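You operate a simulated robot arm through the tools that you are given. There is no shell and no other tool.

You run a simulated robot arm. Do the job below in one go: nothing can be reset, and whatever is moved stays where it is left.

JOB
Bend the long tube to 90 degrees in the bender.
Fine: clamp it first; swing the arm home, then open the clamp.

It is judged by the outcome, as a careful person would: the job done as asked, and still so three seconds after it is handed in. It fails if anything else is knocked over, pushed out of place, dropped, spilled or broken.

ROBOT AND FRAMES
A 7-joint arm with a two-finger parallel gripper, fixed in place. Base frame: the origin is on the floor under the middle of its stand, x ahead of it, y to its left, z up; the work surface is at about z = 0.86. Lengths are in m, angles in degrees, forces in N, time in s.
It reaches about 1.372 m from its shoulder. Its first joint turns from -149.0 to 149.0 degrees. Payload 3.43 kg.
The TCP is the grasp point between the finger pads, 0.03 m short of the fingertips. In the tool frame z runs along the fingers and y along their closing line. The gripper opens to 0.094 m. The fingers are 0.028 m wide and 0.01 m thick; the gripper's body (0.05 by 0.096 m) begins 0.055 m behind the TCP.
Orientation is that of the tool frame in the base frame, as a unit quaternion [w, x, y, z]. With the fingers straight down and closing along the base's y, the tool's x points along the base's -x, its y along +y and its z along -z.

CONTROLS
- The arm moves only by the tool jog_arm. Its argument "increments" is a list of rows, each a list of 7 numbers: the shift along the tool's x, y, z in m, then the turn, a rotation vector about the tool's x, y, z in rad, then the closure, from 0 (fully open) to 1 (shut). In form: [[x, y, z, rx, ry, rz, fingers], ...]. A call has 1 to 20 rows; each row shifts and turns the commanded pose from where the row before left it, along the tool's axes as they then stand. Each row takes 0.2 s and may step no farther than 0.05 m and 8.6 degrees from the row before; otherwise, or with a gripper value out of range, the whole call is refused. A pose out of reach is approached as far as the arm can. The call stops where the force on the tool passes 90 N (or 10 N more than at its start, if that is more) or the arm is blocked; 0.2 s more then pass. The fingers move at their own pace (about 0.045 m/s each) and stop on an object; they squeeze with about 25 N. The grip force told is the motor's: it shows also when the fingers shut on nothing. Time passes only in rows, and 0.2 s behind the last, so rows that do not move let the fingers close. The reply holds the time, the measured pose of the TCP, the force on the tool along the base axes, the opening and the grip force, in the units named above and with some noise, with the torque about the TCP (base axes, N m) and any sound that the robot's microphone picked up.
- Cameras (640 x 400 px; columns grow to the right, rows downward): "scene" is fixed at [0.0501, -0.6493, 1.4765]; the picture's right is [-0.01, -1.00, 0.00], its down [-0.55, 0.01, -0.84] and it looks along [0.84, -0.01, -0.55] (base axes); focal length 364 px, centre (320, 200). "wrist" rides on the gripper at [0.076, 0.014, -0.103] in the tool frame; the picture's right is [-0.18, 0.98, 0.00], its down [-0.75, -0.14, -0.64] and it looks along [-0.63, -0.12, 0.77] (tool axes); focal length 243 px, centre (320, 200). There is no depth. A picture from a camera that has moved, and an enlarged one, comes with that camera's place and axes in the base frame and with its lens.
- snapshot(camera): a new picture of that camera. No time passes.
- zoom(camera, box): a new picture of the part [left, top, right, bottom] of that camera's present view, enlarged. No time passes.
- hand_in(): hands the job in; it is judged then, once.

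Nothing tells you positions but the pictures and the camera data. Unless the task says otherwise, let go and move clear before handing in.

The tools are called after "Emit:" by a JSON object that holds its "op" and its "data". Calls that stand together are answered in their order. jog_arm: Moves the arm, as the interface text tells. Its arguments: {"type":"object","properties":{"increments":{"type":"array","items":{"type":"array","items":{"type":"number"}}}},"required":["increments"]} The other tools are called the same way: snapshot (camera) takes a picture; zoom (camera, box) takes an enlarged picture of a part of a camera's view; hand_in () hands the job in.

At the start:

```text
time_s: 0.0
eef_pos: [0.8678, -0.4714, 1.1426]
tcp_rot: [0.0, 0.0, 1.0, -0.001]
ft_force: [0.4, -0.2, 0.3]
moment: [0.04, 0.01, 0.04]
grip_width: 0.0941
gripper_force: 0.1
```

scene: 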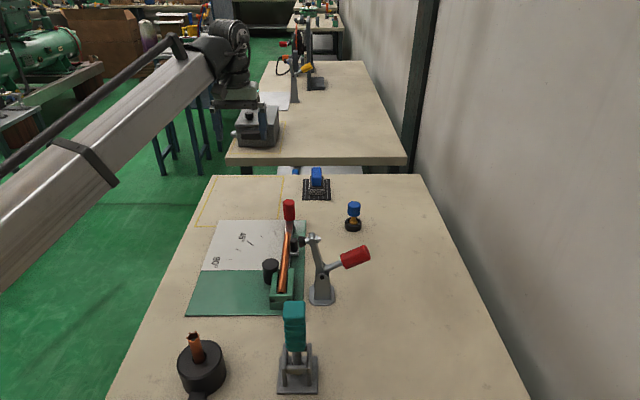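
wrist: 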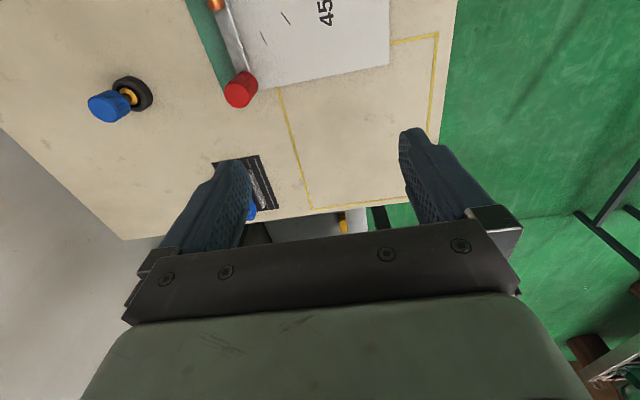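

I see a tube bender on a green base plate with an angle chart, a copper tube lying in it, a red-handled toggle clamp, and several other tools on the table. I'll look closer before moving anything.

Emit:
{"op": "zoom", "data": {"camera": "scene", "box": [180, 170, 400, 320]}}

Emit:
{"op": "zoom", "data": {"camera": "scene", "box": [240, 190, 380, 310]}}

Emit:
{"op": "zoom", "data": {"camera": "scene", "box": [150, 280, 370, 400]}}

Emit:
{"op": "zoom", "data": {"camera": "wrist", "box": [80, 0, 460, 220]}}

```text
2.67 times, centred on (290, 245) of scene
camera zoom: at [0.0501, -0.6493, 1.4765], right [-0.01, -1.0, 0.0], down [-0.55, 0.01, -0.84], along [0.84, -0.01, -0.55], focal length 971 px, centre (400, 80)
```

zoom: 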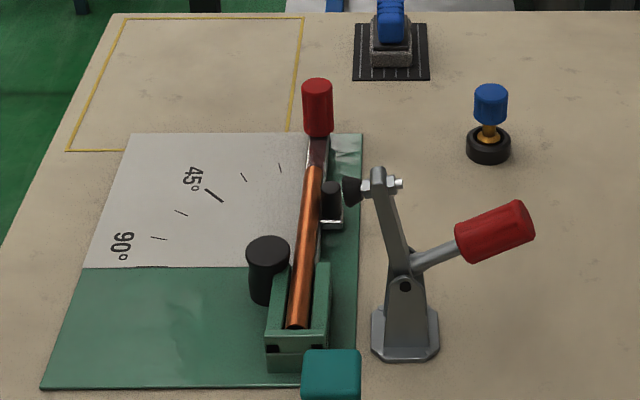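

```text
3.33 times, centred on (310, 250) of scene
camera zoom: at [0.0501, -0.6493, 1.4765], right [-0.01, -1.0, 0.0], down [-0.55, 0.01, -0.84], along [0.84, -0.01, -0.55], focal length 1213 px, centre (353, 33)
```

zoom: 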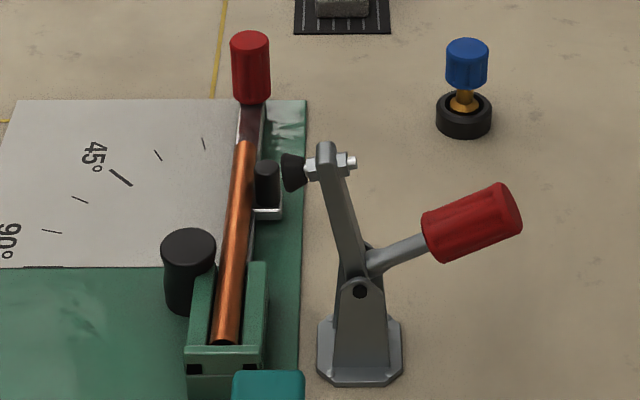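

```text
2.91 times, centred on (260, 340) of scene
camera zoom: at [0.0501, -0.6493, 1.4765], right [-0.01, -1.0, 0.0], down [-0.55, 0.01, -0.84], along [0.84, -0.01, -0.55], focal length 1059 px, centre (494, -207)
```

zoom: 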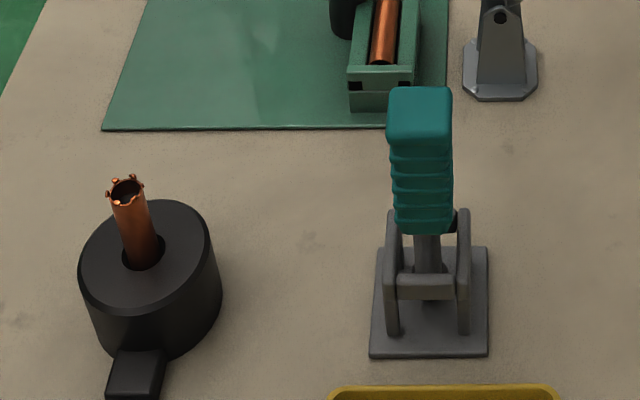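

```text
1.68 times, centred on (270, 110) of wrist
camera zoom: at [0.792, -0.4565, 1.2444], right [0.18, 0.98, 0.0], down [0.75, -0.14, 0.64], along [0.63, -0.12, -0.77], focal length 409 px, centre (404, 352)
```

zoom: 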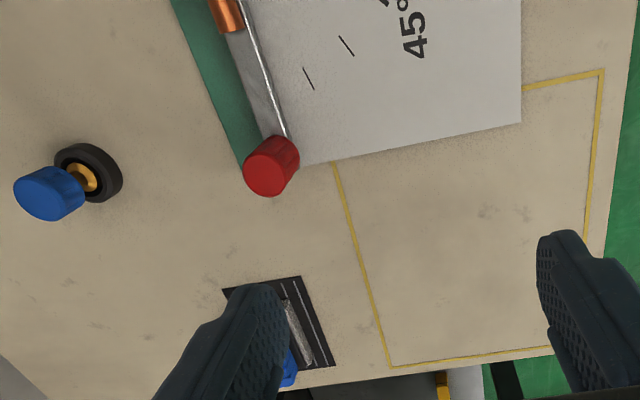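

The tube sits in the bender. The arm's red knob is at about (0.86, -0.575) and the black former is near (0.66, -0.54). A separate grey toggle clamp with a red lever stands at about (0.61, -0.66), and its arm is raised. I'll pull the wrist back and up to look down on the bender.

Emit:
{"op": "jog_arm", "data": {"increments": [[0.044, 0, -0.02, 0, 0, 0, 0], [0.044, 0, -0.02, 0, 0, 0, 0], [0.044, 0, -0.02, 0, 0, 0, 0], [0.044, 0, -0.02, 0, 0, 0, 0], [0.044, 0, -0.02, 0, 0, 0, 0], [0.044, 0, -0.02, 0, 0, 0, 0], [0.044, 0, -0.02, 0, 0, 0, 0], [0.044, 0, -0.02, 0, 0, 0, 0], [0.044, 0, -0.01, 0, 0, 0, 0], [0.044, 0, 0, 0, 0, 0, 0], [0, 0, 0, 0, 0, 0, 0]]}}

Emit:
{"op": "snapshot", "data": {"camera": "wrist"}}

Emit:
{"op": "snapshot", "data": {"camera": "scene"}}

```text
time_s: 2.4
eef_pos: [0.4926, -0.5347, 1.1417]
tcp_rot: [0.006, -0.001, 1.0, -0.008]
ft_force: [0.7, -0.2, -0.3]
moment: [0.0, -0.05, -0.02]
grip_width: 0.094
gripper_force: 0.0
out of reach, approached as far as the arm can: row 4, 5, 6, 7, 8, 9, 10
```

```text
taken
camera wrist: at [0.4154, -0.5181, 1.2417], right [0.18, 0.98, -0.01], down [0.75, -0.13, 0.65], along [0.64, -0.13, -0.76], focal length 243 px, centre (320, 200)
```

wrist: 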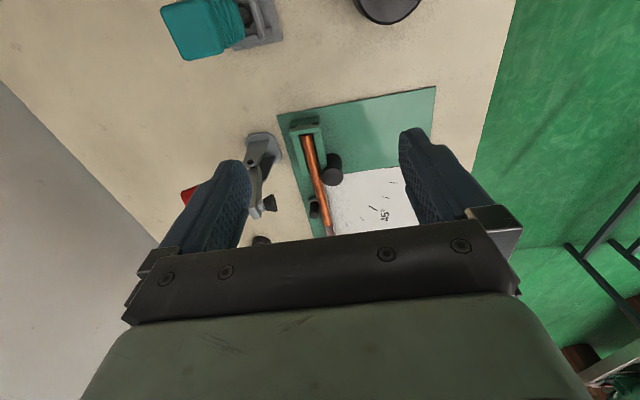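

```text
taken
```

scene: 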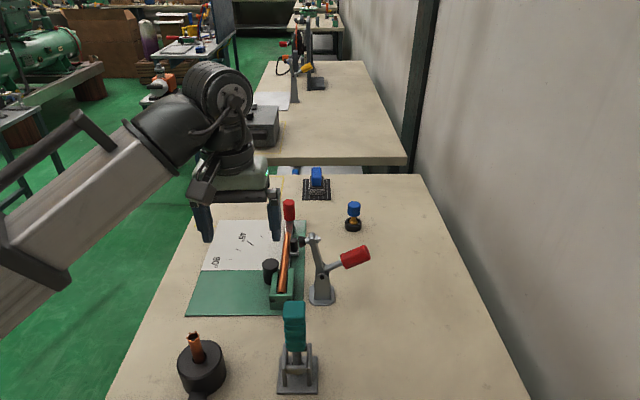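

The arm stopped at a reach limit near x = 0.49, and the view from here is still useful. I'll enlarge the bender and the clamp.

Emit:
{"op": "zoom", "data": {"camera": "wrist", "box": [230, 80, 450, 240]}}

Emit:
{"op": "zoom", "data": {"camera": "wrist", "box": [150, 100, 300, 250]}}

Emit:
{"op": "zoom", "data": {"camera": "wrist", "box": [270, 100, 370, 240]}}

Emit:
{"op": "zoom", "data": {"camera": "scene", "box": [260, 190, 340, 310]}}

```text
2.50 times, centred on (340, 160) of wrist
camera zoom: at [0.4154, -0.5181, 1.2417], right [0.18, 0.98, -0.01], down [0.75, -0.13, 0.65], along [0.64, -0.13, -0.76], focal length 606 px, centre (270, 300)
```

zoom: 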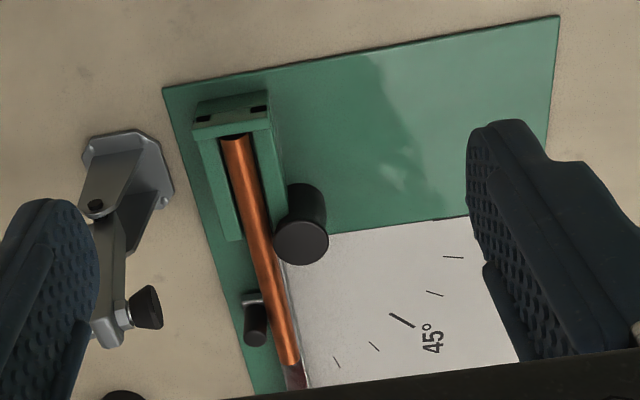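

```text
2.67 times, centred on (225, 175) of wrist
camera zoom: at [0.4154, -0.5181, 1.2417], right [0.18, 0.98, -0.01], down [0.75, -0.13, 0.65], along [0.64, -0.13, -0.76], focal length 647 px, centre (573, 267)
```

zoom: 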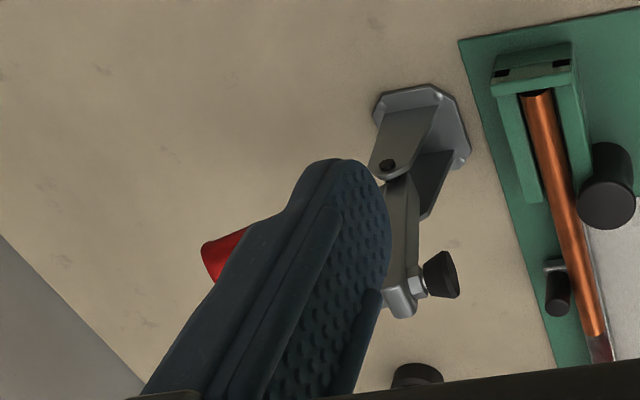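

```text
2.86 times, centred on (320, 170) of wrist
camera zoom: at [0.4154, -0.5181, 1.2417], right [0.18, 0.98, -0.01], down [0.75, -0.13, 0.65], along [0.64, -0.13, -0.76], focal length 693 px, centre (320, 286)
```

zoom: 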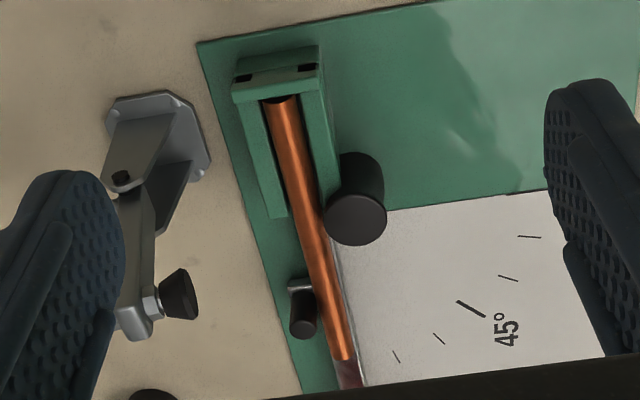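

```text
3.33 times, centred on (300, 250) of scene
camera zoom: at [0.0501, -0.6493, 1.4765], right [-0.01, -1.0, 0.0], down [-0.55, 0.01, -0.84], along [0.84, -0.01, -0.55], focal length 1213 px, centre (387, 33)
```

zoom: 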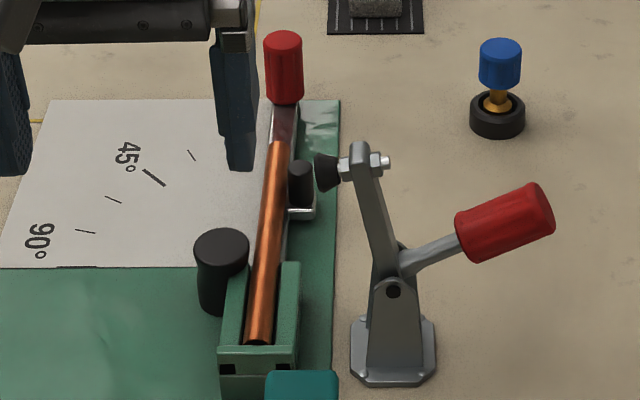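

The former's top centre is near (0.656, -0.545, 0.906). The toggle clamp's pivot pin is near (0.585, -0.658, 0.935), with its bumper raised at about (0.60, -0.617, 1.02). The lever grip runs toward -y and up, centred near (0.60, -0.729, 0.98). First I'll make a small test move to see where the commanded pose stands after the reach limit.

Emit:
{"op": "jog_arm", "data": {"increments": [[-0.03, 0, 0, 0, 0, 0, 0], [0, 0, 0, 0, 0, 0, 0]]}}

```text
time_s: 3.0
eef_pos: [0.5238, -0.5343, 1.1408]
tcp_rot: [0.003, 0.0, 1.0, -0.003]
ft_force: [-0.4, 0.2, -0.4]
moment: [0.01, 0.03, 0.01]
grip_width: 0.094
gripper_force: 0.1
```

The commanded pose follows the measured one. I'll move over the clamp lever and yaw the gripper 90° so the fingers close along x and the camera stays on the -y side.

Emit:
{"op": "jog_arm", "data": {"increments": [[-0.015, -0.04, -0.004, 0, 0, 0, 0], [-0.015, -0.04, -0.004, 0, 0, 0, 0], [-0.015, -0.04, -0.004, 0, 0, 0, 0], [-0.015, -0.04, -0.004, 0, 0, 0, 0], [-0.015, -0.04, -0.004, 0, 0, 0, 0], [0, 0, 0, 0, 0, 0, 0]]}}

Emit:
{"op": "jog_arm", "data": {"increments": [[0, 0, 0, 0, 0, -0.1428, 0], [0, 0, 0, 0, 0, -0.1428, 0], [0, 0, 0, 0, 0, -0.1428, 0], [0, 0, 0, 0, 0, -0.1428, 0], [0, 0, 0, 0, 0, -0.1428, 0], [0, 0, 0, 0, 0, -0.1428, 0], [0, 0, 0, 0, 0, -0.1428, 0], [0, 0, 0, 0, 0, -0.1428, 0], [0, 0, 0, 0, 0, -0.1428, 0], [0, 0, 0, 0, 0, -0.1428, 0], [0, 0, 0, 0, 0, -0.1428, 0], [0, 0, 0, 0, 0, 0, 0]]}}

Emit:
{"op": "snapshot", "data": {"camera": "wrist"}}

Emit:
{"op": "snapshot", "data": {"camera": "scene"}}

```text
time_s: 4.4
eef_pos: [0.6004, -0.7339, 1.1656]
tcp_rot: [-0.001, -0.001, 1.0, -0.001]
ft_force: [-0.1, 0.1, 0.3]
moment: [0.05, 0.02, 0.0]
grip_width: 0.094
gripper_force: 0.2
```

```text
time_s: 7.0
eef_pos: [0.6, -0.7321, 1.1626]
tcp_rot: [0.001, 0.708, -0.707, 0.0]
ft_force: [0.5, 1.1, 0.7]
moment: [-0.03, 0.01, 0.0]
grip_width: 0.0939
gripper_force: 0.1
```

```text
taken
camera wrist: at [0.585, -0.8079, 1.2645], right [-0.98, 0.18, 0.0], down [0.14, 0.75, 0.64], along [0.12, 0.63, -0.77], focal length 243 px, centre (320, 200)
```

wrist: 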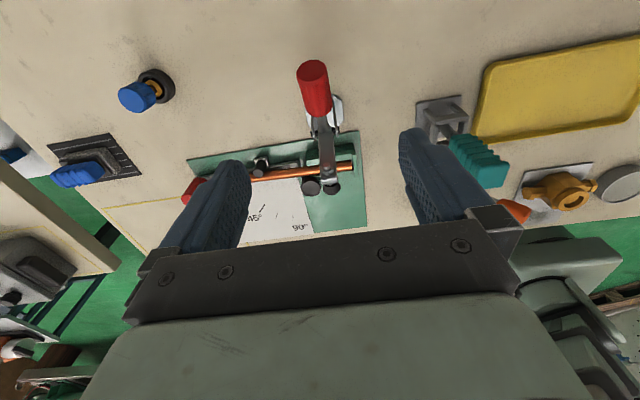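

```text
taken
```

scene: 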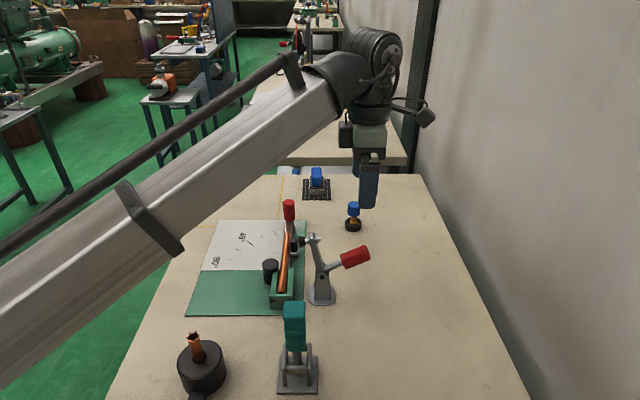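

The clamp is now in the wrist view. I'll enlarge it to find the grip precisely.

Emit:
{"op": "zoom", "data": {"camera": "wrist", "box": [240, 40, 400, 220]}}

Emit:
{"op": "zoom", "data": {"camera": "scene", "box": [280, 220, 380, 310]}}

```text
2.22 times, centred on (320, 130) of wrist
camera zoom: at [0.585, -0.8079, 1.2645], right [-0.98, 0.18, 0.0], down [0.14, 0.75, 0.64], along [0.12, 0.63, -0.77], focal length 539 px, centre (320, 356)
```

zoom: 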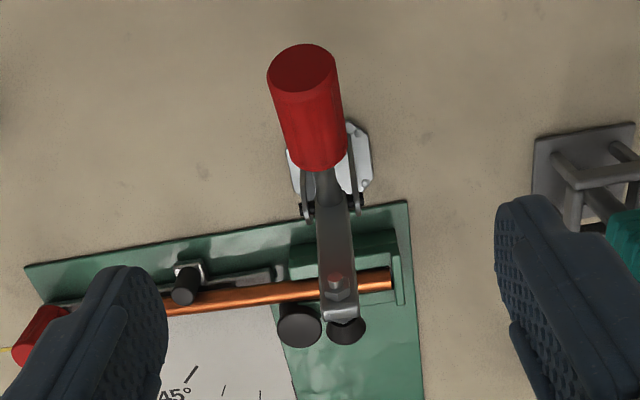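

```text
4.44 times, centred on (330, 265) of scene
camera zoom: at [0.0501, -0.6493, 1.4765], right [-0.01, -1.0, 0.0], down [-0.55, 0.01, -0.84], along [0.84, -0.01, -0.55], focal length 1618 px, centre (276, -89)
```

zoom: 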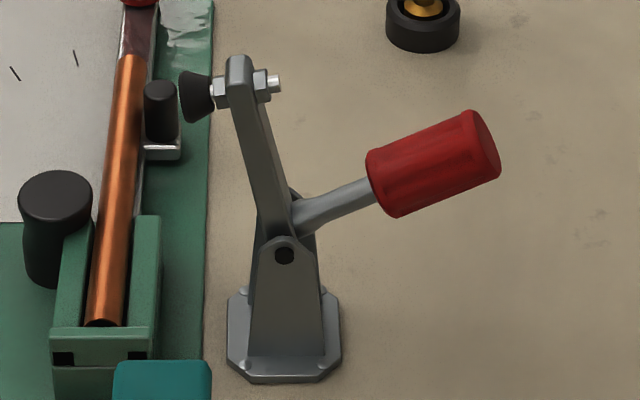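

The grip centre is at about (0.603, -0.727, 0.977). I'll come down in stages with the fingers open.

Emit:
{"op": "jog_arm", "data": {"increments": [[-0.0025, -0.0015, 0.04, 0, 0, 0, 0], [-0.0025, -0.0015, 0.04, 0, 0, 0, 0], [0, 0, 0.025, 0, 0, 0, 0], [0, 0, 0, 0, 0, 0, 0]]}}

Emit:
{"op": "snapshot", "data": {"camera": "wrist"}}

Emit:
{"op": "zoom", "data": {"camera": "scene", "box": [280, 180, 420, 310]}}

```text
time_s: 8.0
eef_pos: [0.6012, -0.7273, 1.0591]
tcp_rot: [0.001, 0.707, -0.707, 0.0]
ft_force: [-0.2, -0.3, -0.2]
moment: [-0.06, -0.03, -0.01]
grip_width: 0.094
gripper_force: 0.0
```

```text
taken
camera wrist: at [0.5868, -0.8028, 1.1592], right [-0.98, 0.18, 0.0], down [0.14, 0.75, 0.64], along [0.12, 0.63, -0.77], focal length 243 px, centre (320, 200)
```

wrist: 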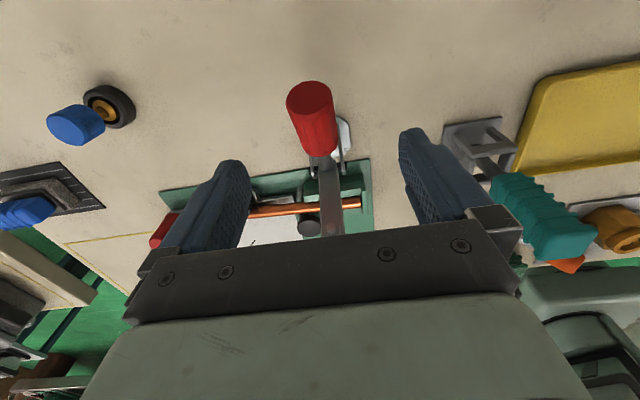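

```text
3.08 times, centred on (350, 245) of scene
camera zoom: at [0.0501, -0.6493, 1.4765], right [-0.01, -1.0, 0.0], down [-0.55, 0.01, -0.84], along [0.84, -0.01, -0.55], focal length 1120 px, centre (228, 62)
```

zoom: 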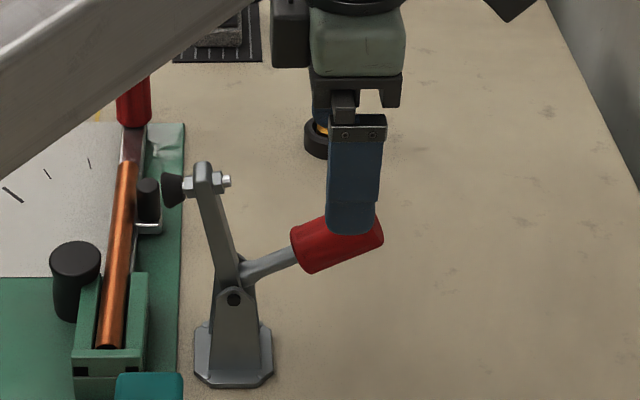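

The alignment checks out, so I'll descend to the grip and close the fingers on it.

Emit:
{"op": "jog_arm", "data": {"increments": [[0, 0, 0.03, 0, 0, 0, 0], [0, 0, 0.03, 0, 0, 0, 0], [0, 0, 0.021, 0, 0, 0, 0], [0, 0, 0, 0, 0, 0, 0]]}}

Emit:
{"op": "zoom", "data": {"camera": "scene", "box": [280, 180, 420, 310]}}

Emit:
{"op": "snapshot", "data": {"camera": "wrist"}}

```text
time_s: 9.0
eef_pos: [0.6012, -0.7265, 0.9776]
tcp_rot: [0.0, -0.707, 0.707, -0.001]
ft_force: [-0.2, -0.6, 0.1]
moment: [0.01, -0.01, 0.0]
grip_width: 0.0941
gripper_force: 0.0
```

```text
3.08 times, centred on (350, 245) of scene
camera zoom: at [0.0501, -0.6493, 1.4765], right [-0.01, -1.0, 0.0], down [-0.55, 0.01, -0.84], along [0.84, -0.01, -0.55], focal length 1120 px, centre (228, 62)
```

zoom: 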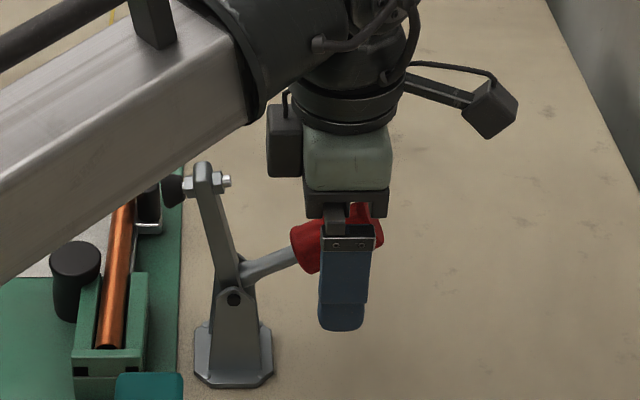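

```text
taken
camera wrist: at [0.5865, -0.8021, 1.0788], right [-0.98, 0.18, 0.0], down [0.14, 0.75, 0.64], along [0.12, 0.63, -0.77], focal length 243 px, centre (320, 200)
```

wrist: 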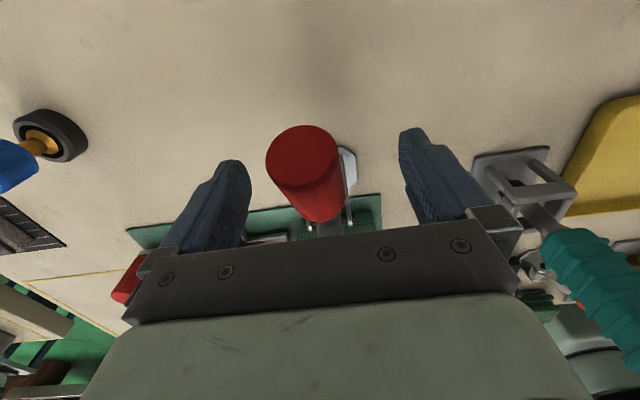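

The handle sits between the fingers, about 3 mm toward +x. I'll nudge that way and close.

Emit:
{"op": "jog_arm", "data": {"increments": [[0, -0.003, 0, 0, 0, 0, 0.3], [0, 0, 0, 0, 0, 0, 1], [0, 0, 0, 0, 0, 0, 1], [0, 0, 0, 0, 0, 0, 1], [0, 0, 0, 0, 0, 0, 1], [0, 0, 0, 0, 0, 0, 1]]}}

Emit:
{"op": "zoom", "data": {"camera": "scene", "box": [280, 180, 420, 310]}}

Emit:
{"op": "snapshot", "data": {"camera": "wrist"}}

```text
time_s: 10.4
eef_pos: [0.6062, -0.7264, 0.9773]
tcp_rot: [-0.001, -0.706, 0.708, -0.001]
ft_force: [6.3, -0.3, 1.0]
moment: [0.0, 0.0, 0.1]
grip_width: 0.0347
gripper_force: 45.2
```

```text
3.08 times, centred on (350, 245) of scene
camera zoom: at [0.0501, -0.6493, 1.4765], right [-0.01, -1.0, 0.0], down [-0.55, 0.01, -0.84], along [0.84, -0.01, -0.55], focal length 1120 px, centre (228, 62)
```

zoom: 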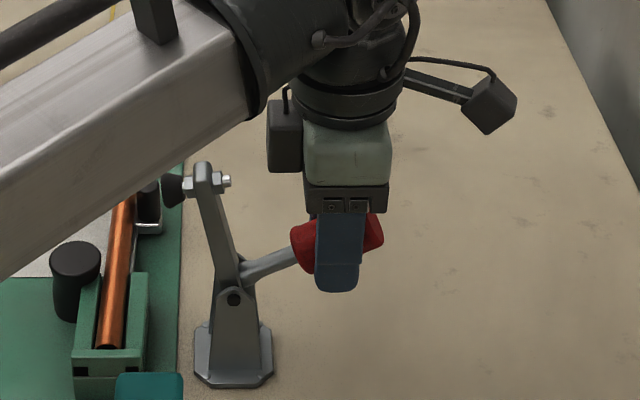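

```text
taken
camera wrist: at [0.5906, -0.8024, 1.0791], right [-0.98, 0.18, 0.0], down [0.14, 0.75, 0.64], along [0.12, 0.63, -0.77], focal length 243 px, centre (320, 200)
```

wrist: 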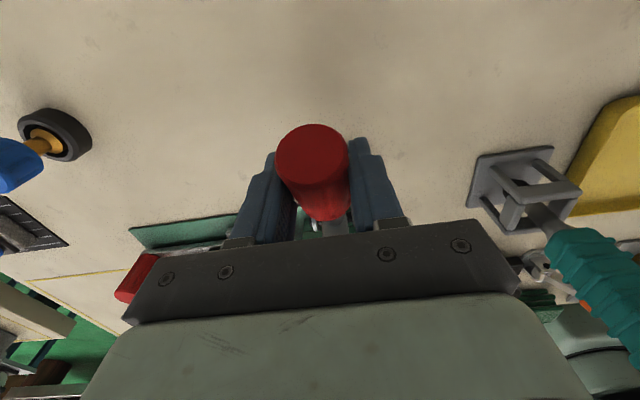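

The lever is gripped at a width of 35 mm. I'll swing it up about the pivot in small arc steps, watching the force.

Emit:
{"op": "jog_arm", "data": {"increments": [[-0.0083, 0, -0.0112, 0, 0, 0, 1], [-0.0101, 0, -0.0096, 0, 0, 0, 1], [0, 0, 0, 0, 0, 0, 1]]}}

Emit:
{"op": "zoom", "data": {"camera": "scene", "box": [250, 180, 420, 310]}}

```text
time_s: 11.2
eef_pos: [0.6049, -0.71, 0.9981]
tcp_rot: [-0.001, -0.707, 0.708, 0.0]
ft_force: [4.9, -14.2, -6.5]
moment: [-1.15, 0.04, -0.01]
grip_width: 0.0351
gripper_force: 45.1
```

```text
3.08 times, centred on (335, 245) of scene
camera zoom: at [0.0501, -0.6493, 1.4765], right [-0.01, -1.0, 0.0], down [-0.55, 0.01, -0.84], along [0.84, -0.01, -0.55], focal length 1120 px, centre (274, 62)
```

zoom: 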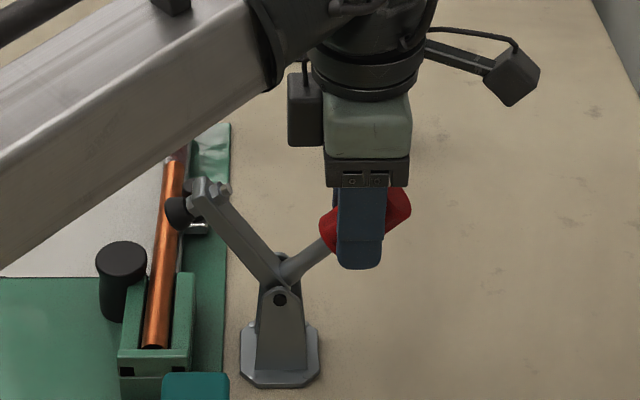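

The lever and clamp arm move together as expected, with modest forces. I'll continue the arc and tilt the gripper slightly to follow the lever.

Emit:
{"op": "jog_arm", "data": {"increments": [[-0.0117, 0, -0.0078, 0, 0.12, 0, 1], [-0.012, 0, -0.0071, 0, 0.12, 0, 1], [0, 0, 0, 0, 0, 0, 1]]}}

Emit:
{"op": "zoom", "data": {"camera": "scene", "box": [250, 180, 420, 310]}}

```text
time_s: 12.0
eef_pos: [0.6047, -0.6842, 1.0124]
tcp_rot: [-0.085, -0.702, 0.702, -0.085]
ft_force: [1.0, -12.1, 8.3]
moment: [-0.71, -0.04, 0.03]
grip_width: 0.0351
gripper_force: 44.6
```

```text
3.08 times, centred on (335, 245) of scene
camera zoom: at [0.0501, -0.6493, 1.4765], right [-0.01, -1.0, 0.0], down [-0.55, 0.01, -0.84], along [0.84, -0.01, -0.55], focal length 1120 px, centre (274, 62)
```

zoom: 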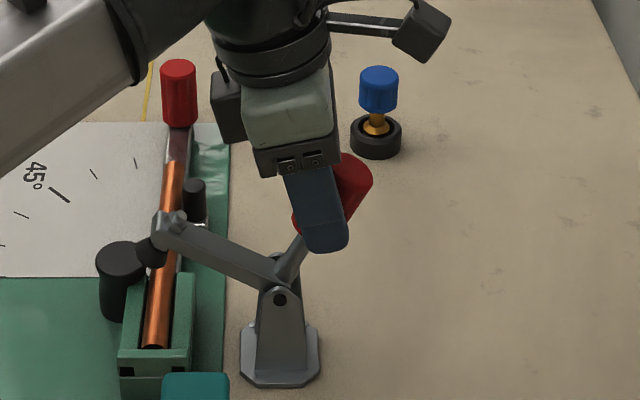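

The clamp arm has come most of the way down toward the tube. I'll continue the same arc.

Emit:
{"op": "jog_arm", "data": {"increments": [[-0.0127, 0, -0.0065, 0, 0.12, 0, 1], [-0.013, 0, -0.0058, 0, 0.1, 0, 1], [0, 0, 0, 0, 0, 0, 1]]}}

Emit:
{"op": "zoom", "data": {"camera": "scene", "box": [250, 180, 420, 310]}}

```text
time_s: 12.8
eef_pos: [0.6054, -0.6563, 1.0169]
tcp_rot: [-0.162, -0.688, 0.688, -0.161]
ft_force: [2.9, -7.0, 17.1]
moment: [-0.76, 0.01, 0.22]
grip_width: 0.0351
gripper_force: 45.2
```

```text
3.08 times, centred on (335, 245) of scene
camera zoom: at [0.0501, -0.6493, 1.4765], right [-0.01, -1.0, 0.0], down [-0.55, 0.01, -0.84], along [0.84, -0.01, -0.55], focal length 1120 px, centre (274, 62)
```

zoom: 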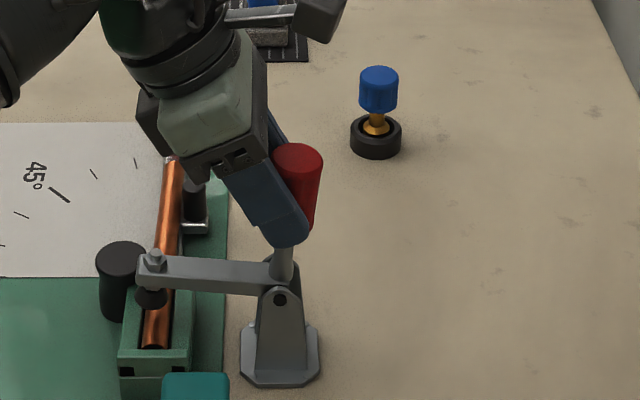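

Emit:
{"op": "zoom", "data": {"camera": "scene", "box": [265, 230, 345, 310]}}

Emit:
{"op": "snapshot", "data": {"camera": "wrist"}}

```text
5.00 times, centred on (305, 270) of scene
camera zoom: at [0.0501, -0.6493, 1.4765], right [-0.01, -1.0, 0.0], down [-0.55, 0.01, -0.84], along [0.84, -0.01, -0.55], focal length 1820 px, centre (395, -150)
```

zoom: 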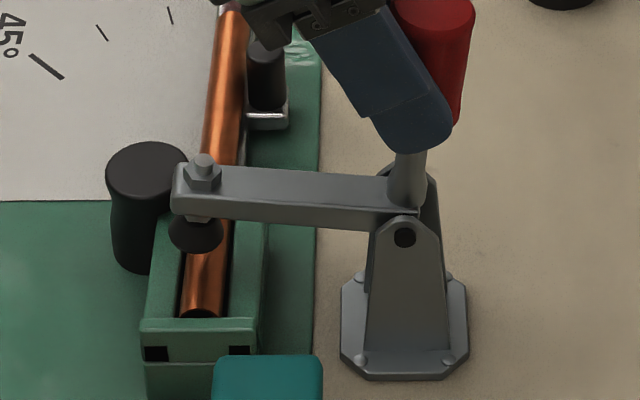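

```text
taken
camera wrist: at [0.5907, -0.678, 1.1408], right [-0.98, 0.16, -0.08], down [0.14, 0.96, 0.24], along [0.12, 0.22, -0.97], focal length 243 px, centre (320, 200)
```

wrist: 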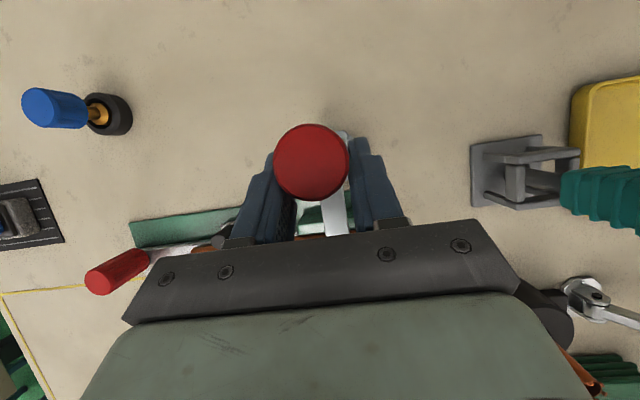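

The bumper is just above the tube. I'll go on in smaller steps until it seats.

Emit:
{"op": "jog_arm", "data": {"increments": [[-0.008, 0, -0.0033, 0, 0.05, 0, 1], [-0.0041, 0, -0.0011, 0, 0.03, 0, 1], [0, 0, 0, 0, 0, 0, 1]]}}

Emit:
{"op": "zoom", "data": {"camera": "scene", "box": [265, 230, 345, 310]}}

```text
time_s: 13.6
eef_pos: [0.6055, -0.6454, 1.0146]
tcp_rot: [-0.19, -0.68, 0.682, -0.19]
ft_force: [6.2, -28.8, 28.5]
moment: [0.74, 0.14, -0.13]
grip_width: 0.035
gripper_force: 45.3
```

```text
5.00 times, centred on (305, 270) of scene
camera zoom: at [0.0501, -0.6493, 1.4765], right [-0.01, -1.0, 0.0], down [-0.55, 0.01, -0.84], along [0.84, -0.01, -0.55], focal length 1820 px, centre (395, -150)
```

zoom: 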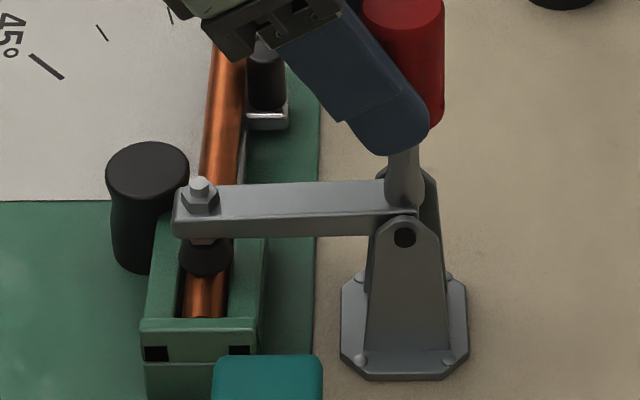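

The bumper looks to be on the tube and the resistance is rising. I'll push a few millimetres more to feel for the stop.

Emit:
{"op": "jog_arm", "data": {"increments": [[-0.0046, 0, -0.004, 0, 0, 0, 1], [0, 0, 0, 0, 0, 0, 1]]}}

Emit:
{"op": "zoom", "data": {"camera": "scene", "box": [265, 230, 345, 310]}}

```text
time_s: 14.2
eef_pos: [0.6052, -0.6438, 1.014]
tcp_rot: [-0.192, -0.68, 0.681, -0.191]
ft_force: [2.5, -38.8, 12.4]
moment: [0.15, -0.01, -0.02]
grip_width: 0.0349
gripper_force: 42.9
```

```text
5.00 times, centred on (305, 270) of scene
camera zoom: at [0.0501, -0.6493, 1.4765], right [-0.01, -1.0, 0.0], down [-0.55, 0.01, -0.84], along [0.84, -0.01, -0.55], focal length 1820 px, centre (395, -150)
```

zoom: 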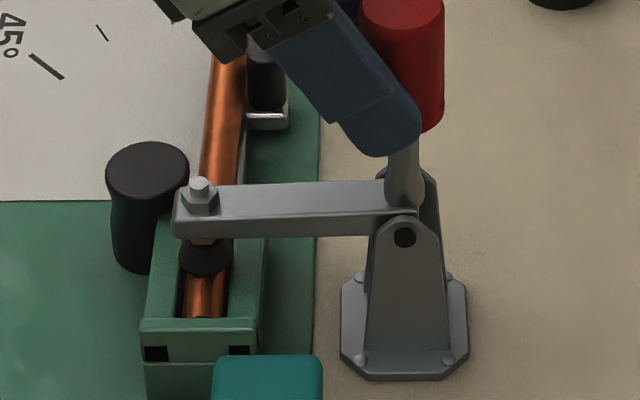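

The lever has reached a hard stop: the handle is vertical, the arm is horizontal and the bumper is on the tube. I'll relax the push, open the fingers and check that it stays closed.

Emit:
{"op": "jog_arm", "data": {"increments": [[0.003, 0, 0.001, 0, 0, 0, 1], [0, 0, 0, 0, 0, 0, 0.4], [0, 0, 0, 0, 0, 0, 0], [0, 0, 0, 0, 0, 0, 0], [0, 0, 0, 0, 0, 0, 0]]}}

Emit:
{"op": "zoom", "data": {"camera": "scene", "box": [265, 230, 345, 310]}}

```text
time_s: 15.4
eef_pos: [0.6051, -0.6411, 1.0155]
tcp_rot: [0.188, 0.682, -0.681, 0.189]
ft_force: [0.2, -0.5, -0.6]
moment: [0.01, 0.0, -0.02]
grip_width: 0.0939
gripper_force: 0.0
```

```text
5.00 times, centred on (305, 270) of scene
camera zoom: at [0.0501, -0.6493, 1.4765], right [-0.01, -1.0, 0.0], down [-0.55, 0.01, -0.84], along [0.84, -0.01, -0.55], focal length 1820 px, centre (395, -150)
```

zoom: 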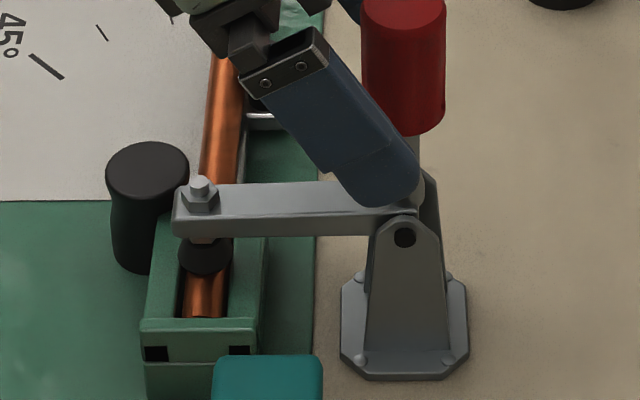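

The clamp holds closed. I'll retreat along the finger axis, straighten the wrist and yaw it back.

Emit:
{"op": "jog_arm", "data": {"increments": [[0, 0, -0.04, 0, 0, 0, 0], [0, 0, -0.04, 0, 0, 0, 0], [0, 0, -0.04, 0, 0, 0, 0], [0, 0, -0.03, 0, -0.13, 0, 0], [0, 0, -0.02, 0, -0.13, 0, 0], [0, 0, -0.02, 0, -0.13, 0, 0], [0, 0, -0.02, 0, -0.145, 0, 0], [0, 0, 0, 0, 0, 0, 0]]}}

Emit:
{"op": "jog_arm", "data": {"increments": [[0, 0, 0, 0, 0, 0.1428, 0], [0, 0, 0, 0, 0, 0.1428, 0], [0, 0, 0, 0, 0, 0.1428, 0], [0, 0, 0, 0, 0, 0.1428, 0], [0, 0, 0, 0, 0, 0.1428, 0], [0, 0, 0, 0, 0, 0.1428, 0], [0, 0, 0, 0, 0, 0.1428, 0], [0, 0, 0, 0, 0, 0.1428, 0], [0, 0, 0, 0, 0, 0.1428, 0], [0, 0, 0, 0, 0, 0.1428, 0], [0, 0, 0, 0, 0, 0.1428, 0], [0, 0, 0, 0, 0, 0, 0]]}}

Emit:
{"op": "snapshot", "data": {"camera": "wrist"}}

Emit:
{"op": "snapshot", "data": {"camera": "scene"}}

```text
time_s: 17.2
eef_pos: [0.6079, -0.5524, 1.1887]
tcp_rot: [0.0, -0.706, 0.708, -0.01]
ft_force: [0.6, 0.1, 0.2]
moment: [-0.03, 0.03, 0.0]
grip_width: 0.094
gripper_force: 0.1
out of reach, approached as far as the arm can: row 7
```

```text
time_s: 19.8
eef_pos: [0.6115, -0.5556, 1.182]
tcp_rot: [0.003, 0.001, 1.0, -0.006]
ft_force: [0.9, 0.7, 0.4]
moment: [0.02, -0.02, 0.01]
grip_width: 0.0939
gripper_force: 0.0
out of reach, approached as far as the arm can: row 1
```

```text
taken
camera wrist: at [0.535, -0.5384, 1.2829], right [0.19, 0.98, -0.01], down [0.75, -0.14, 0.65], along [0.64, -0.13, -0.76], focal length 243 px, centre (320, 200)
```

wrist: 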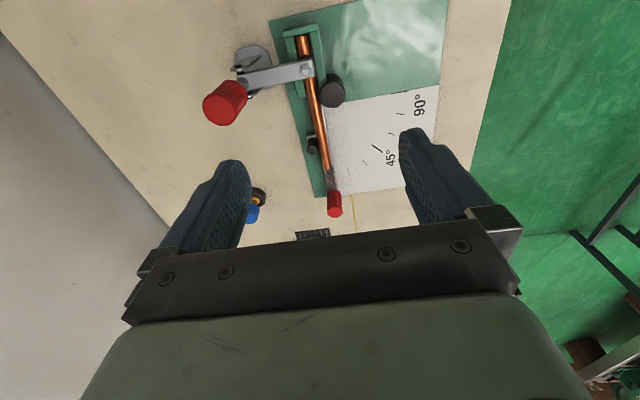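

```text
taken
```

scene: 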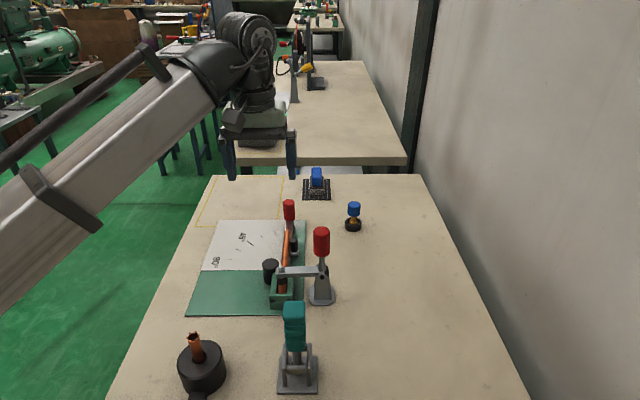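

This is a good overview: the whole bender is visible from above and the clamp is closed on the tube. I'll enlarge it to get precise knob, former and mark positions.

Emit:
{"op": "zoom", "data": {"camera": "wrist", "box": [260, 0, 460, 220]}}

Emit:
{"op": "zoom", "data": {"camera": "wrist", "box": [280, 60, 380, 220]}}

Emit:
{"op": "zoom", "data": {"camera": "scene", "box": [180, 190, 340, 320]}}

```text
1.82 times, centred on (360, 110) of wrist
camera zoom: at [0.535, -0.5384, 1.2829], right [0.19, 0.98, -0.01], down [0.75, -0.14, 0.65], along [0.64, -0.13, -0.76], focal length 441 px, centre (247, 364)
```

zoom: 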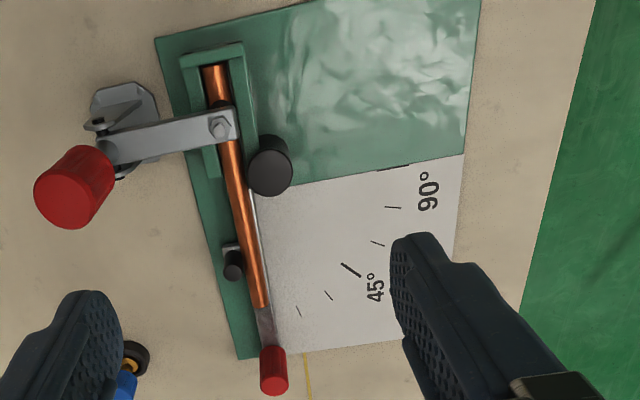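

```text
2.50 times, centred on (330, 140) of wrist
camera zoom: at [0.535, -0.5384, 1.2829], right [0.19, 0.98, -0.01], down [0.75, -0.14, 0.65], along [0.64, -0.13, -0.76], focal length 606 px, centre (295, 350)
```

zoom: 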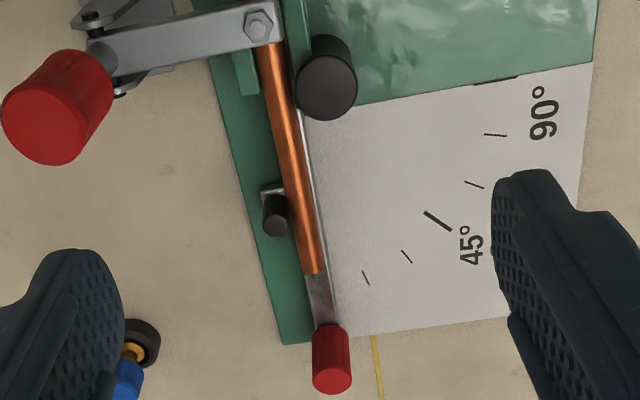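

```text
3.08 times, centred on (260, 255) of scene
camera zoom: at [0.0501, -0.6493, 1.4765], right [-0.01, -1.0, 0.0], down [-0.55, 0.01, -0.84], along [0.84, -0.01, -0.55], focal length 1120 px, centre (505, 31)
```

zoom: 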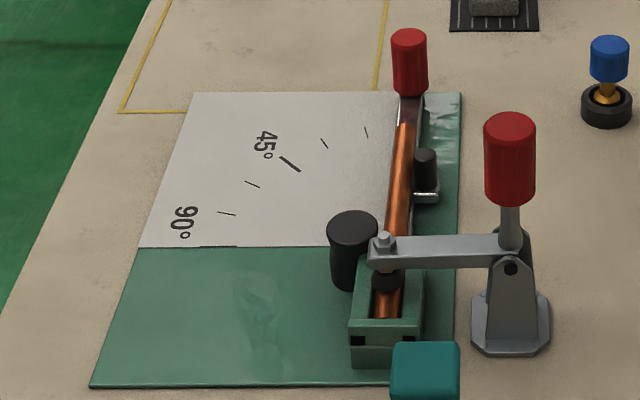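

The 15°, 30°, 45° and 90° marks are radial about C ≈ (0.682, -0.573), which is where the bender arm begins. The knob's centre is at about (0.851, -0.574), spanning z = 0.90 to 0.947. I'll move above the knob.

Emit:
{"op": "jog_arm", "data": {"increments": [[-0.04, -0.003, 0.015, 0, 0, 0, 0], [-0.04, -0.003, 0.015, 0, 0, 0, 0], [-0.04, -0.003, 0.015, 0, 0, 0, 0], [-0.04, -0.003, 0.015, 0, 0, 0, 0], [-0.04, -0.003, 0.02, 0, 0, 0, 0], [-0.04, -0.0035, 0.02, 0, 0, 0, 0], [0, 0, 0.02, 0, 0, 0, 0], [0, 0, 0, 0, 0, 0, 0]]}}

Emit:
{"op": "snapshot", "data": {"camera": "wrist"}}

Emit:
{"op": "zoom", "data": {"camera": "scene", "box": [180, 160, 380, 320]}}

```text
time_s: 21.6
eef_pos: [0.851, -0.5718, 1.0637]
tcp_rot: [-0.001, 0.0, 1.0, -0.003]
ft_force: [-0.9, 0.3, 0.3]
moment: [-0.01, 0.0, 0.0]
grip_width: 0.0939
gripper_force: 0.1
```

```text
taken
camera wrist: at [0.7747, -0.5565, 1.1654], right [0.18, 0.98, -0.01], down [0.75, -0.14, 0.64], along [0.63, -0.12, -0.77], focal length 243 px, centre (320, 200)
```

wrist: 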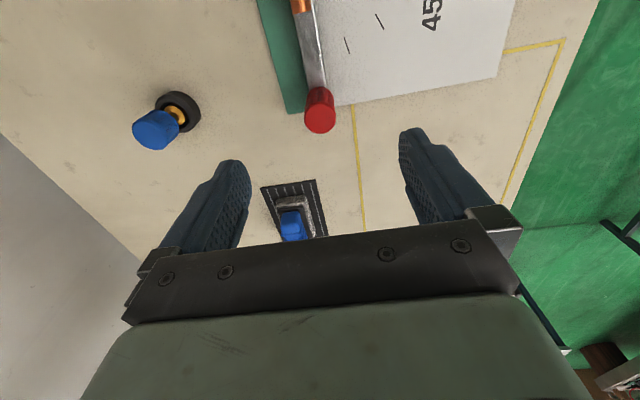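

```text
2.50 times, centred on (280, 240) of scene
camera zoom: at [0.0501, -0.6493, 1.4765], right [-0.01, -1.0, 0.0], down [-0.55, 0.01, -0.84], along [0.84, -0.01, -0.55], focal length 910 px, centre (420, 100)
```

zoom: 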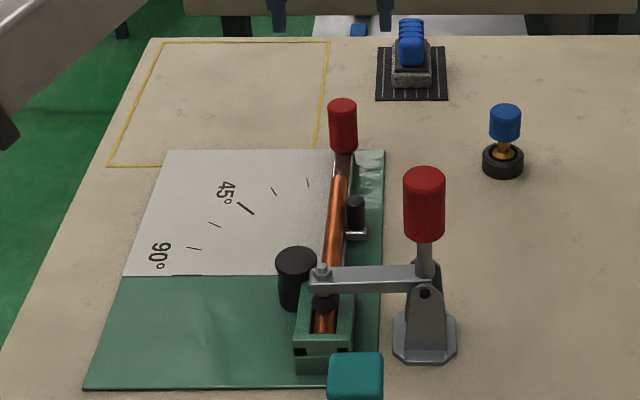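

Emit:
{"op": "jog_arm", "data": {"increments": [[-0.004, -0.002, 0.03, 0, 0, 0, 0], [0, 0, 0.03, 0, 0, 0, 0], [0, 0, 0, 0, 0, 0, 0]]}}

Emit:
{"op": "snapshot", "data": {"camera": "wrist"}}

Emit:
{"op": "zoom", "data": {"camera": "scene", "box": [230, 160, 350, 280]}}

```text
time_s: 22.4
eef_pos: [0.855, -0.5756, 1.0037]
tcp_rot: [0.0, 0.0, 1.0, -0.003]
ft_force: [-0.1, 0.0, 0.7]
moment: [0.0, -0.01, 0.01]
grip_width: 0.0941
gripper_force: 0.0
```

```text
taken
camera wrist: at [0.7793, -0.5604, 1.1062], right [0.18, 0.98, -0.01], down [0.75, -0.14, 0.64], along [0.63, -0.12, -0.77], focal length 243 px, centre (320, 200)
```

wrist: 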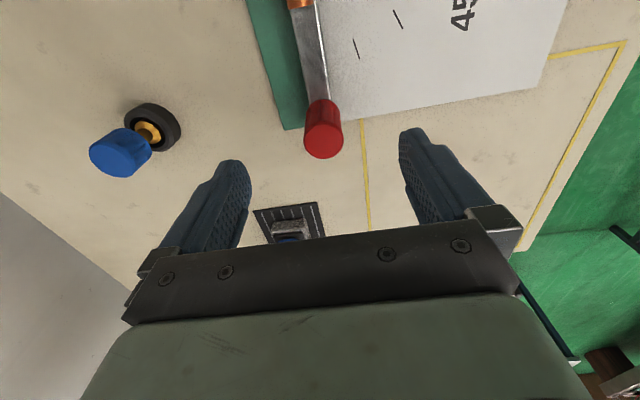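

```text
3.33 times, centred on (290, 220) of scene
camera zoom: at [0.0501, -0.6493, 1.4765], right [-0.01, -1.0, 0.0], down [-0.55, 0.01, -0.84], along [0.84, -0.01, -0.55], focal length 1213 px, centre (420, 133)
```

zoom: 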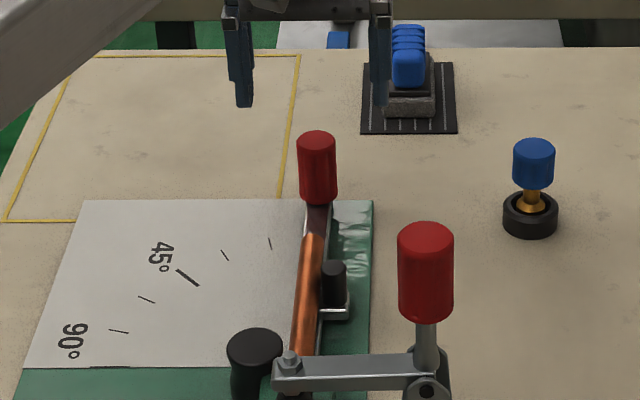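

The knob is centred between the fingers, about 2 mm farther out in x. I'll descend and grip it.

Emit:
{"op": "jog_arm", "data": {"increments": [[-0.002, 0.002, 0.03, 0, 0, 0, 0], [0, 0, 0.03, 0, 0, 0, 0], [0, 0, 0.016, 0, 0, 0, 0], [0, 0, 0, 0, 0, 0, 0]]}}

Emit:
{"op": "snapshot", "data": {"camera": "wrist"}}

Emit:
{"op": "zoom", "data": {"camera": "scene", "box": [230, 160, 350, 280]}}

```text
time_s: 23.4
eef_pos: [0.8582, -0.5738, 0.9294]
tcp_rot: [0.0, 0.0, 1.0, -0.002]
ft_force: [-0.8, -0.5, 0.1]
moment: [-0.02, -0.03, 0.01]
grip_width: 0.0941
gripper_force: 0.0
```

```text
taken
camera wrist: at [0.7817, -0.5591, 1.0301], right [0.18, 0.98, -0.01], down [0.75, -0.14, 0.64], along [0.63, -0.12, -0.77], focal length 243 px, centre (320, 200)
```

wrist: 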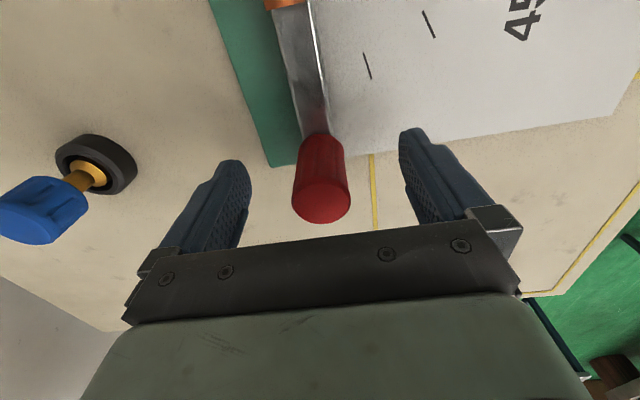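

```text
3.33 times, centred on (290, 220) of scene
camera zoom: at [0.0501, -0.6493, 1.4765], right [-0.01, -1.0, 0.0], down [-0.55, 0.01, -0.84], along [0.84, -0.01, -0.55], focal length 1213 px, centre (420, 133)
```

zoom: 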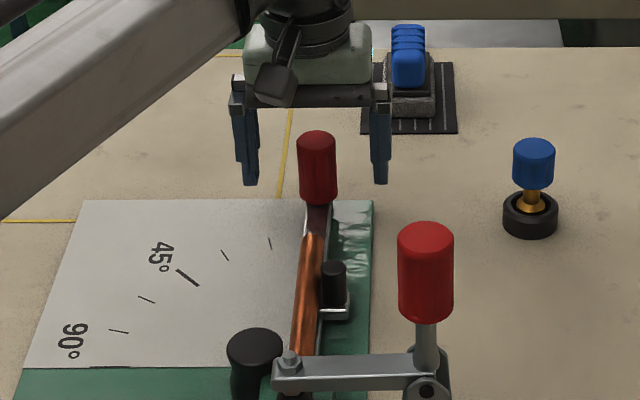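

The fingers straddle the knob well, so I'll close on it.

Emit:
{"op": "jog_arm", "data": {"increments": [[0.002, 0, 0.004, 0, 0, 0, 0.3], [0, 0, 0, 0, 0, 0, 1], [0, 0, 0, 0, 0, 0, 1], [0, 0, 0, 0, 0, 0, 1], [0, 0, 0, 0, 0, 0, 1], [0, 0, 0, 0, 0, 0, 1]]}}

Emit:
{"op": "zoom", "data": {"camera": "scene", "box": [230, 160, 350, 300]}}

Emit:
{"op": "snapshot", "data": {"camera": "wrist"}}

```text
time_s: 24.8
eef_pos: [0.8554, -0.5732, 0.9252]
tcp_rot: [0.0, 0.0, 1.0, -0.002]
ft_force: [0.8, -0.5, 0.4]
moment: [0.05, 0.01, 0.05]
grip_width: 0.0336
gripper_force: 45.0
```

```text
2.86 times, centred on (290, 230) of scene
camera zoom: at [0.0501, -0.6493, 1.4765], right [-0.01, -1.0, 0.0], down [-0.55, 0.01, -0.84], along [0.84, -0.01, -0.55], focal length 1040 px, centre (406, 114)
```

zoom: 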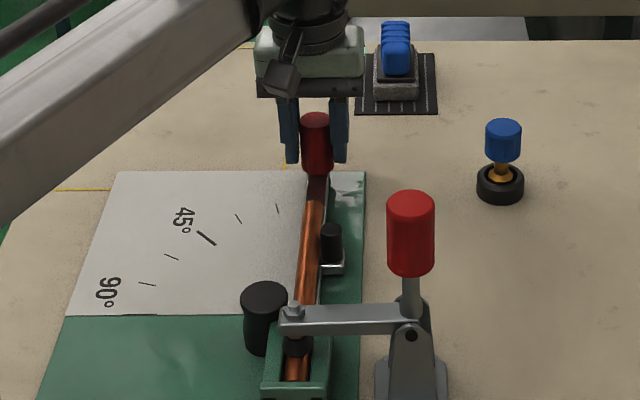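

```text
taken
camera wrist: at [0.7796, -0.5589, 1.0259], right [0.18, 0.98, -0.01], down [0.75, -0.14, 0.64], along [0.63, -0.12, -0.77], focal length 243 px, centre (320, 200)
```

wrist: 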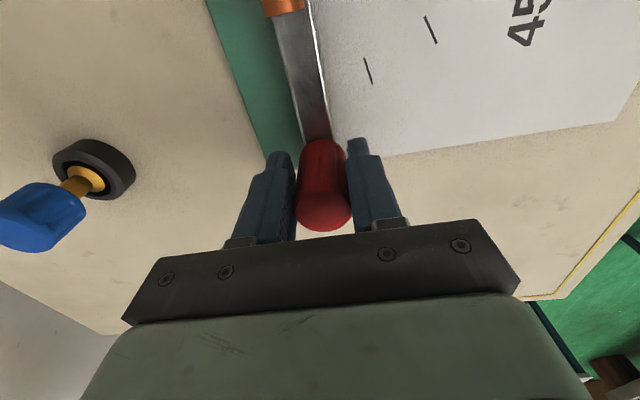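

The knob is gripped at (0.8555, -0.573). I'll swing the arm about 8° first and read the forces to find where the arm really pivots.

Emit:
{"op": "jog_arm", "data": {"increments": [[0.0004, 0.0121, 0, 0, 0, -0.0698, 1], [0.0004, 0.0121, 0, 0, 0, -0.0698, 1], [0, 0, 0, 0, 0, 0, 1]]}}

Emit:
{"op": "zoom", "data": {"camera": "scene", "box": [230, 160, 350, 300]}}

```text
time_s: 25.6
eef_pos: [0.8538, -0.5493, 0.9256]
tcp_rot: [0.001, -0.071, 0.997, -0.003]
ft_force: [1.3, -0.6, 19.2]
moment: [0.17, 0.03, 0.06]
grip_width: 0.0336
gripper_force: 44.7
```

```text
2.86 times, centred on (290, 230) of scene
camera zoom: at [0.0501, -0.6493, 1.4765], right [-0.01, -1.0, 0.0], down [-0.55, 0.01, -0.84], along [0.84, -0.01, -0.55], focal length 1040 px, centre (406, 114)
```

zoom: 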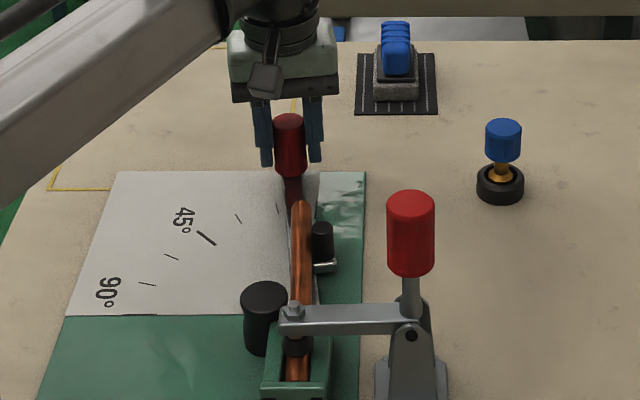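

The arm follows easily about the chart centre C, with almost no sideways force. I'll continue the swing in 4° steps.

Emit:
{"op": "jog_arm", "data": {"increments": [[0.0004, 0.0121, -0.001, 0, 0, -0.0698, 1], [0.0004, 0.0121, 0, 0, 0, -0.0698, 1], [0.0004, 0.0121, 0, 0, 0, -0.0698, 1], [0.0004, 0.0121, 0, 0, 0, -0.0698, 1], [0, 0, 0, 0, 0, 0, 1]]}}

Emit:
{"op": "zoom", "data": {"camera": "scene", "box": [210, 160, 350, 300]}}

```text
time_s: 26.8
eef_pos: [0.8404, -0.5025, 0.924]
tcp_rot: [-0.001, -0.208, 0.978, -0.002]
ft_force: [-11.4, -4.7, 14.9]
moment: [0.29, -0.71, 0.02]
grip_width: 0.0333
gripper_force: 45.4
```

```text
2.86 times, centred on (280, 230) of scene
camera zoom: at [0.0501, -0.6493, 1.4765], right [-0.01, -1.0, 0.0], down [-0.55, 0.01, -0.84], along [0.84, -0.01, -0.55], focal length 1040 px, centre (434, 114)
```

zoom: 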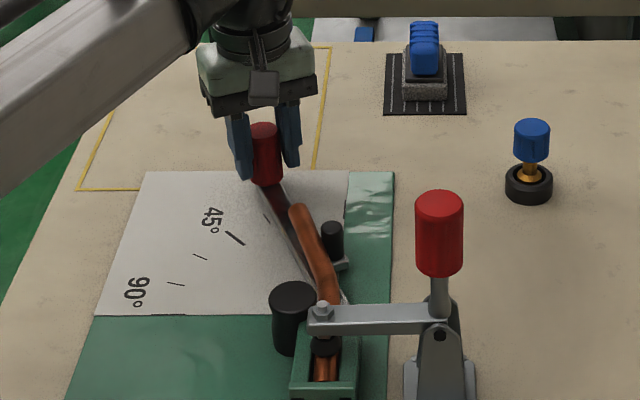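

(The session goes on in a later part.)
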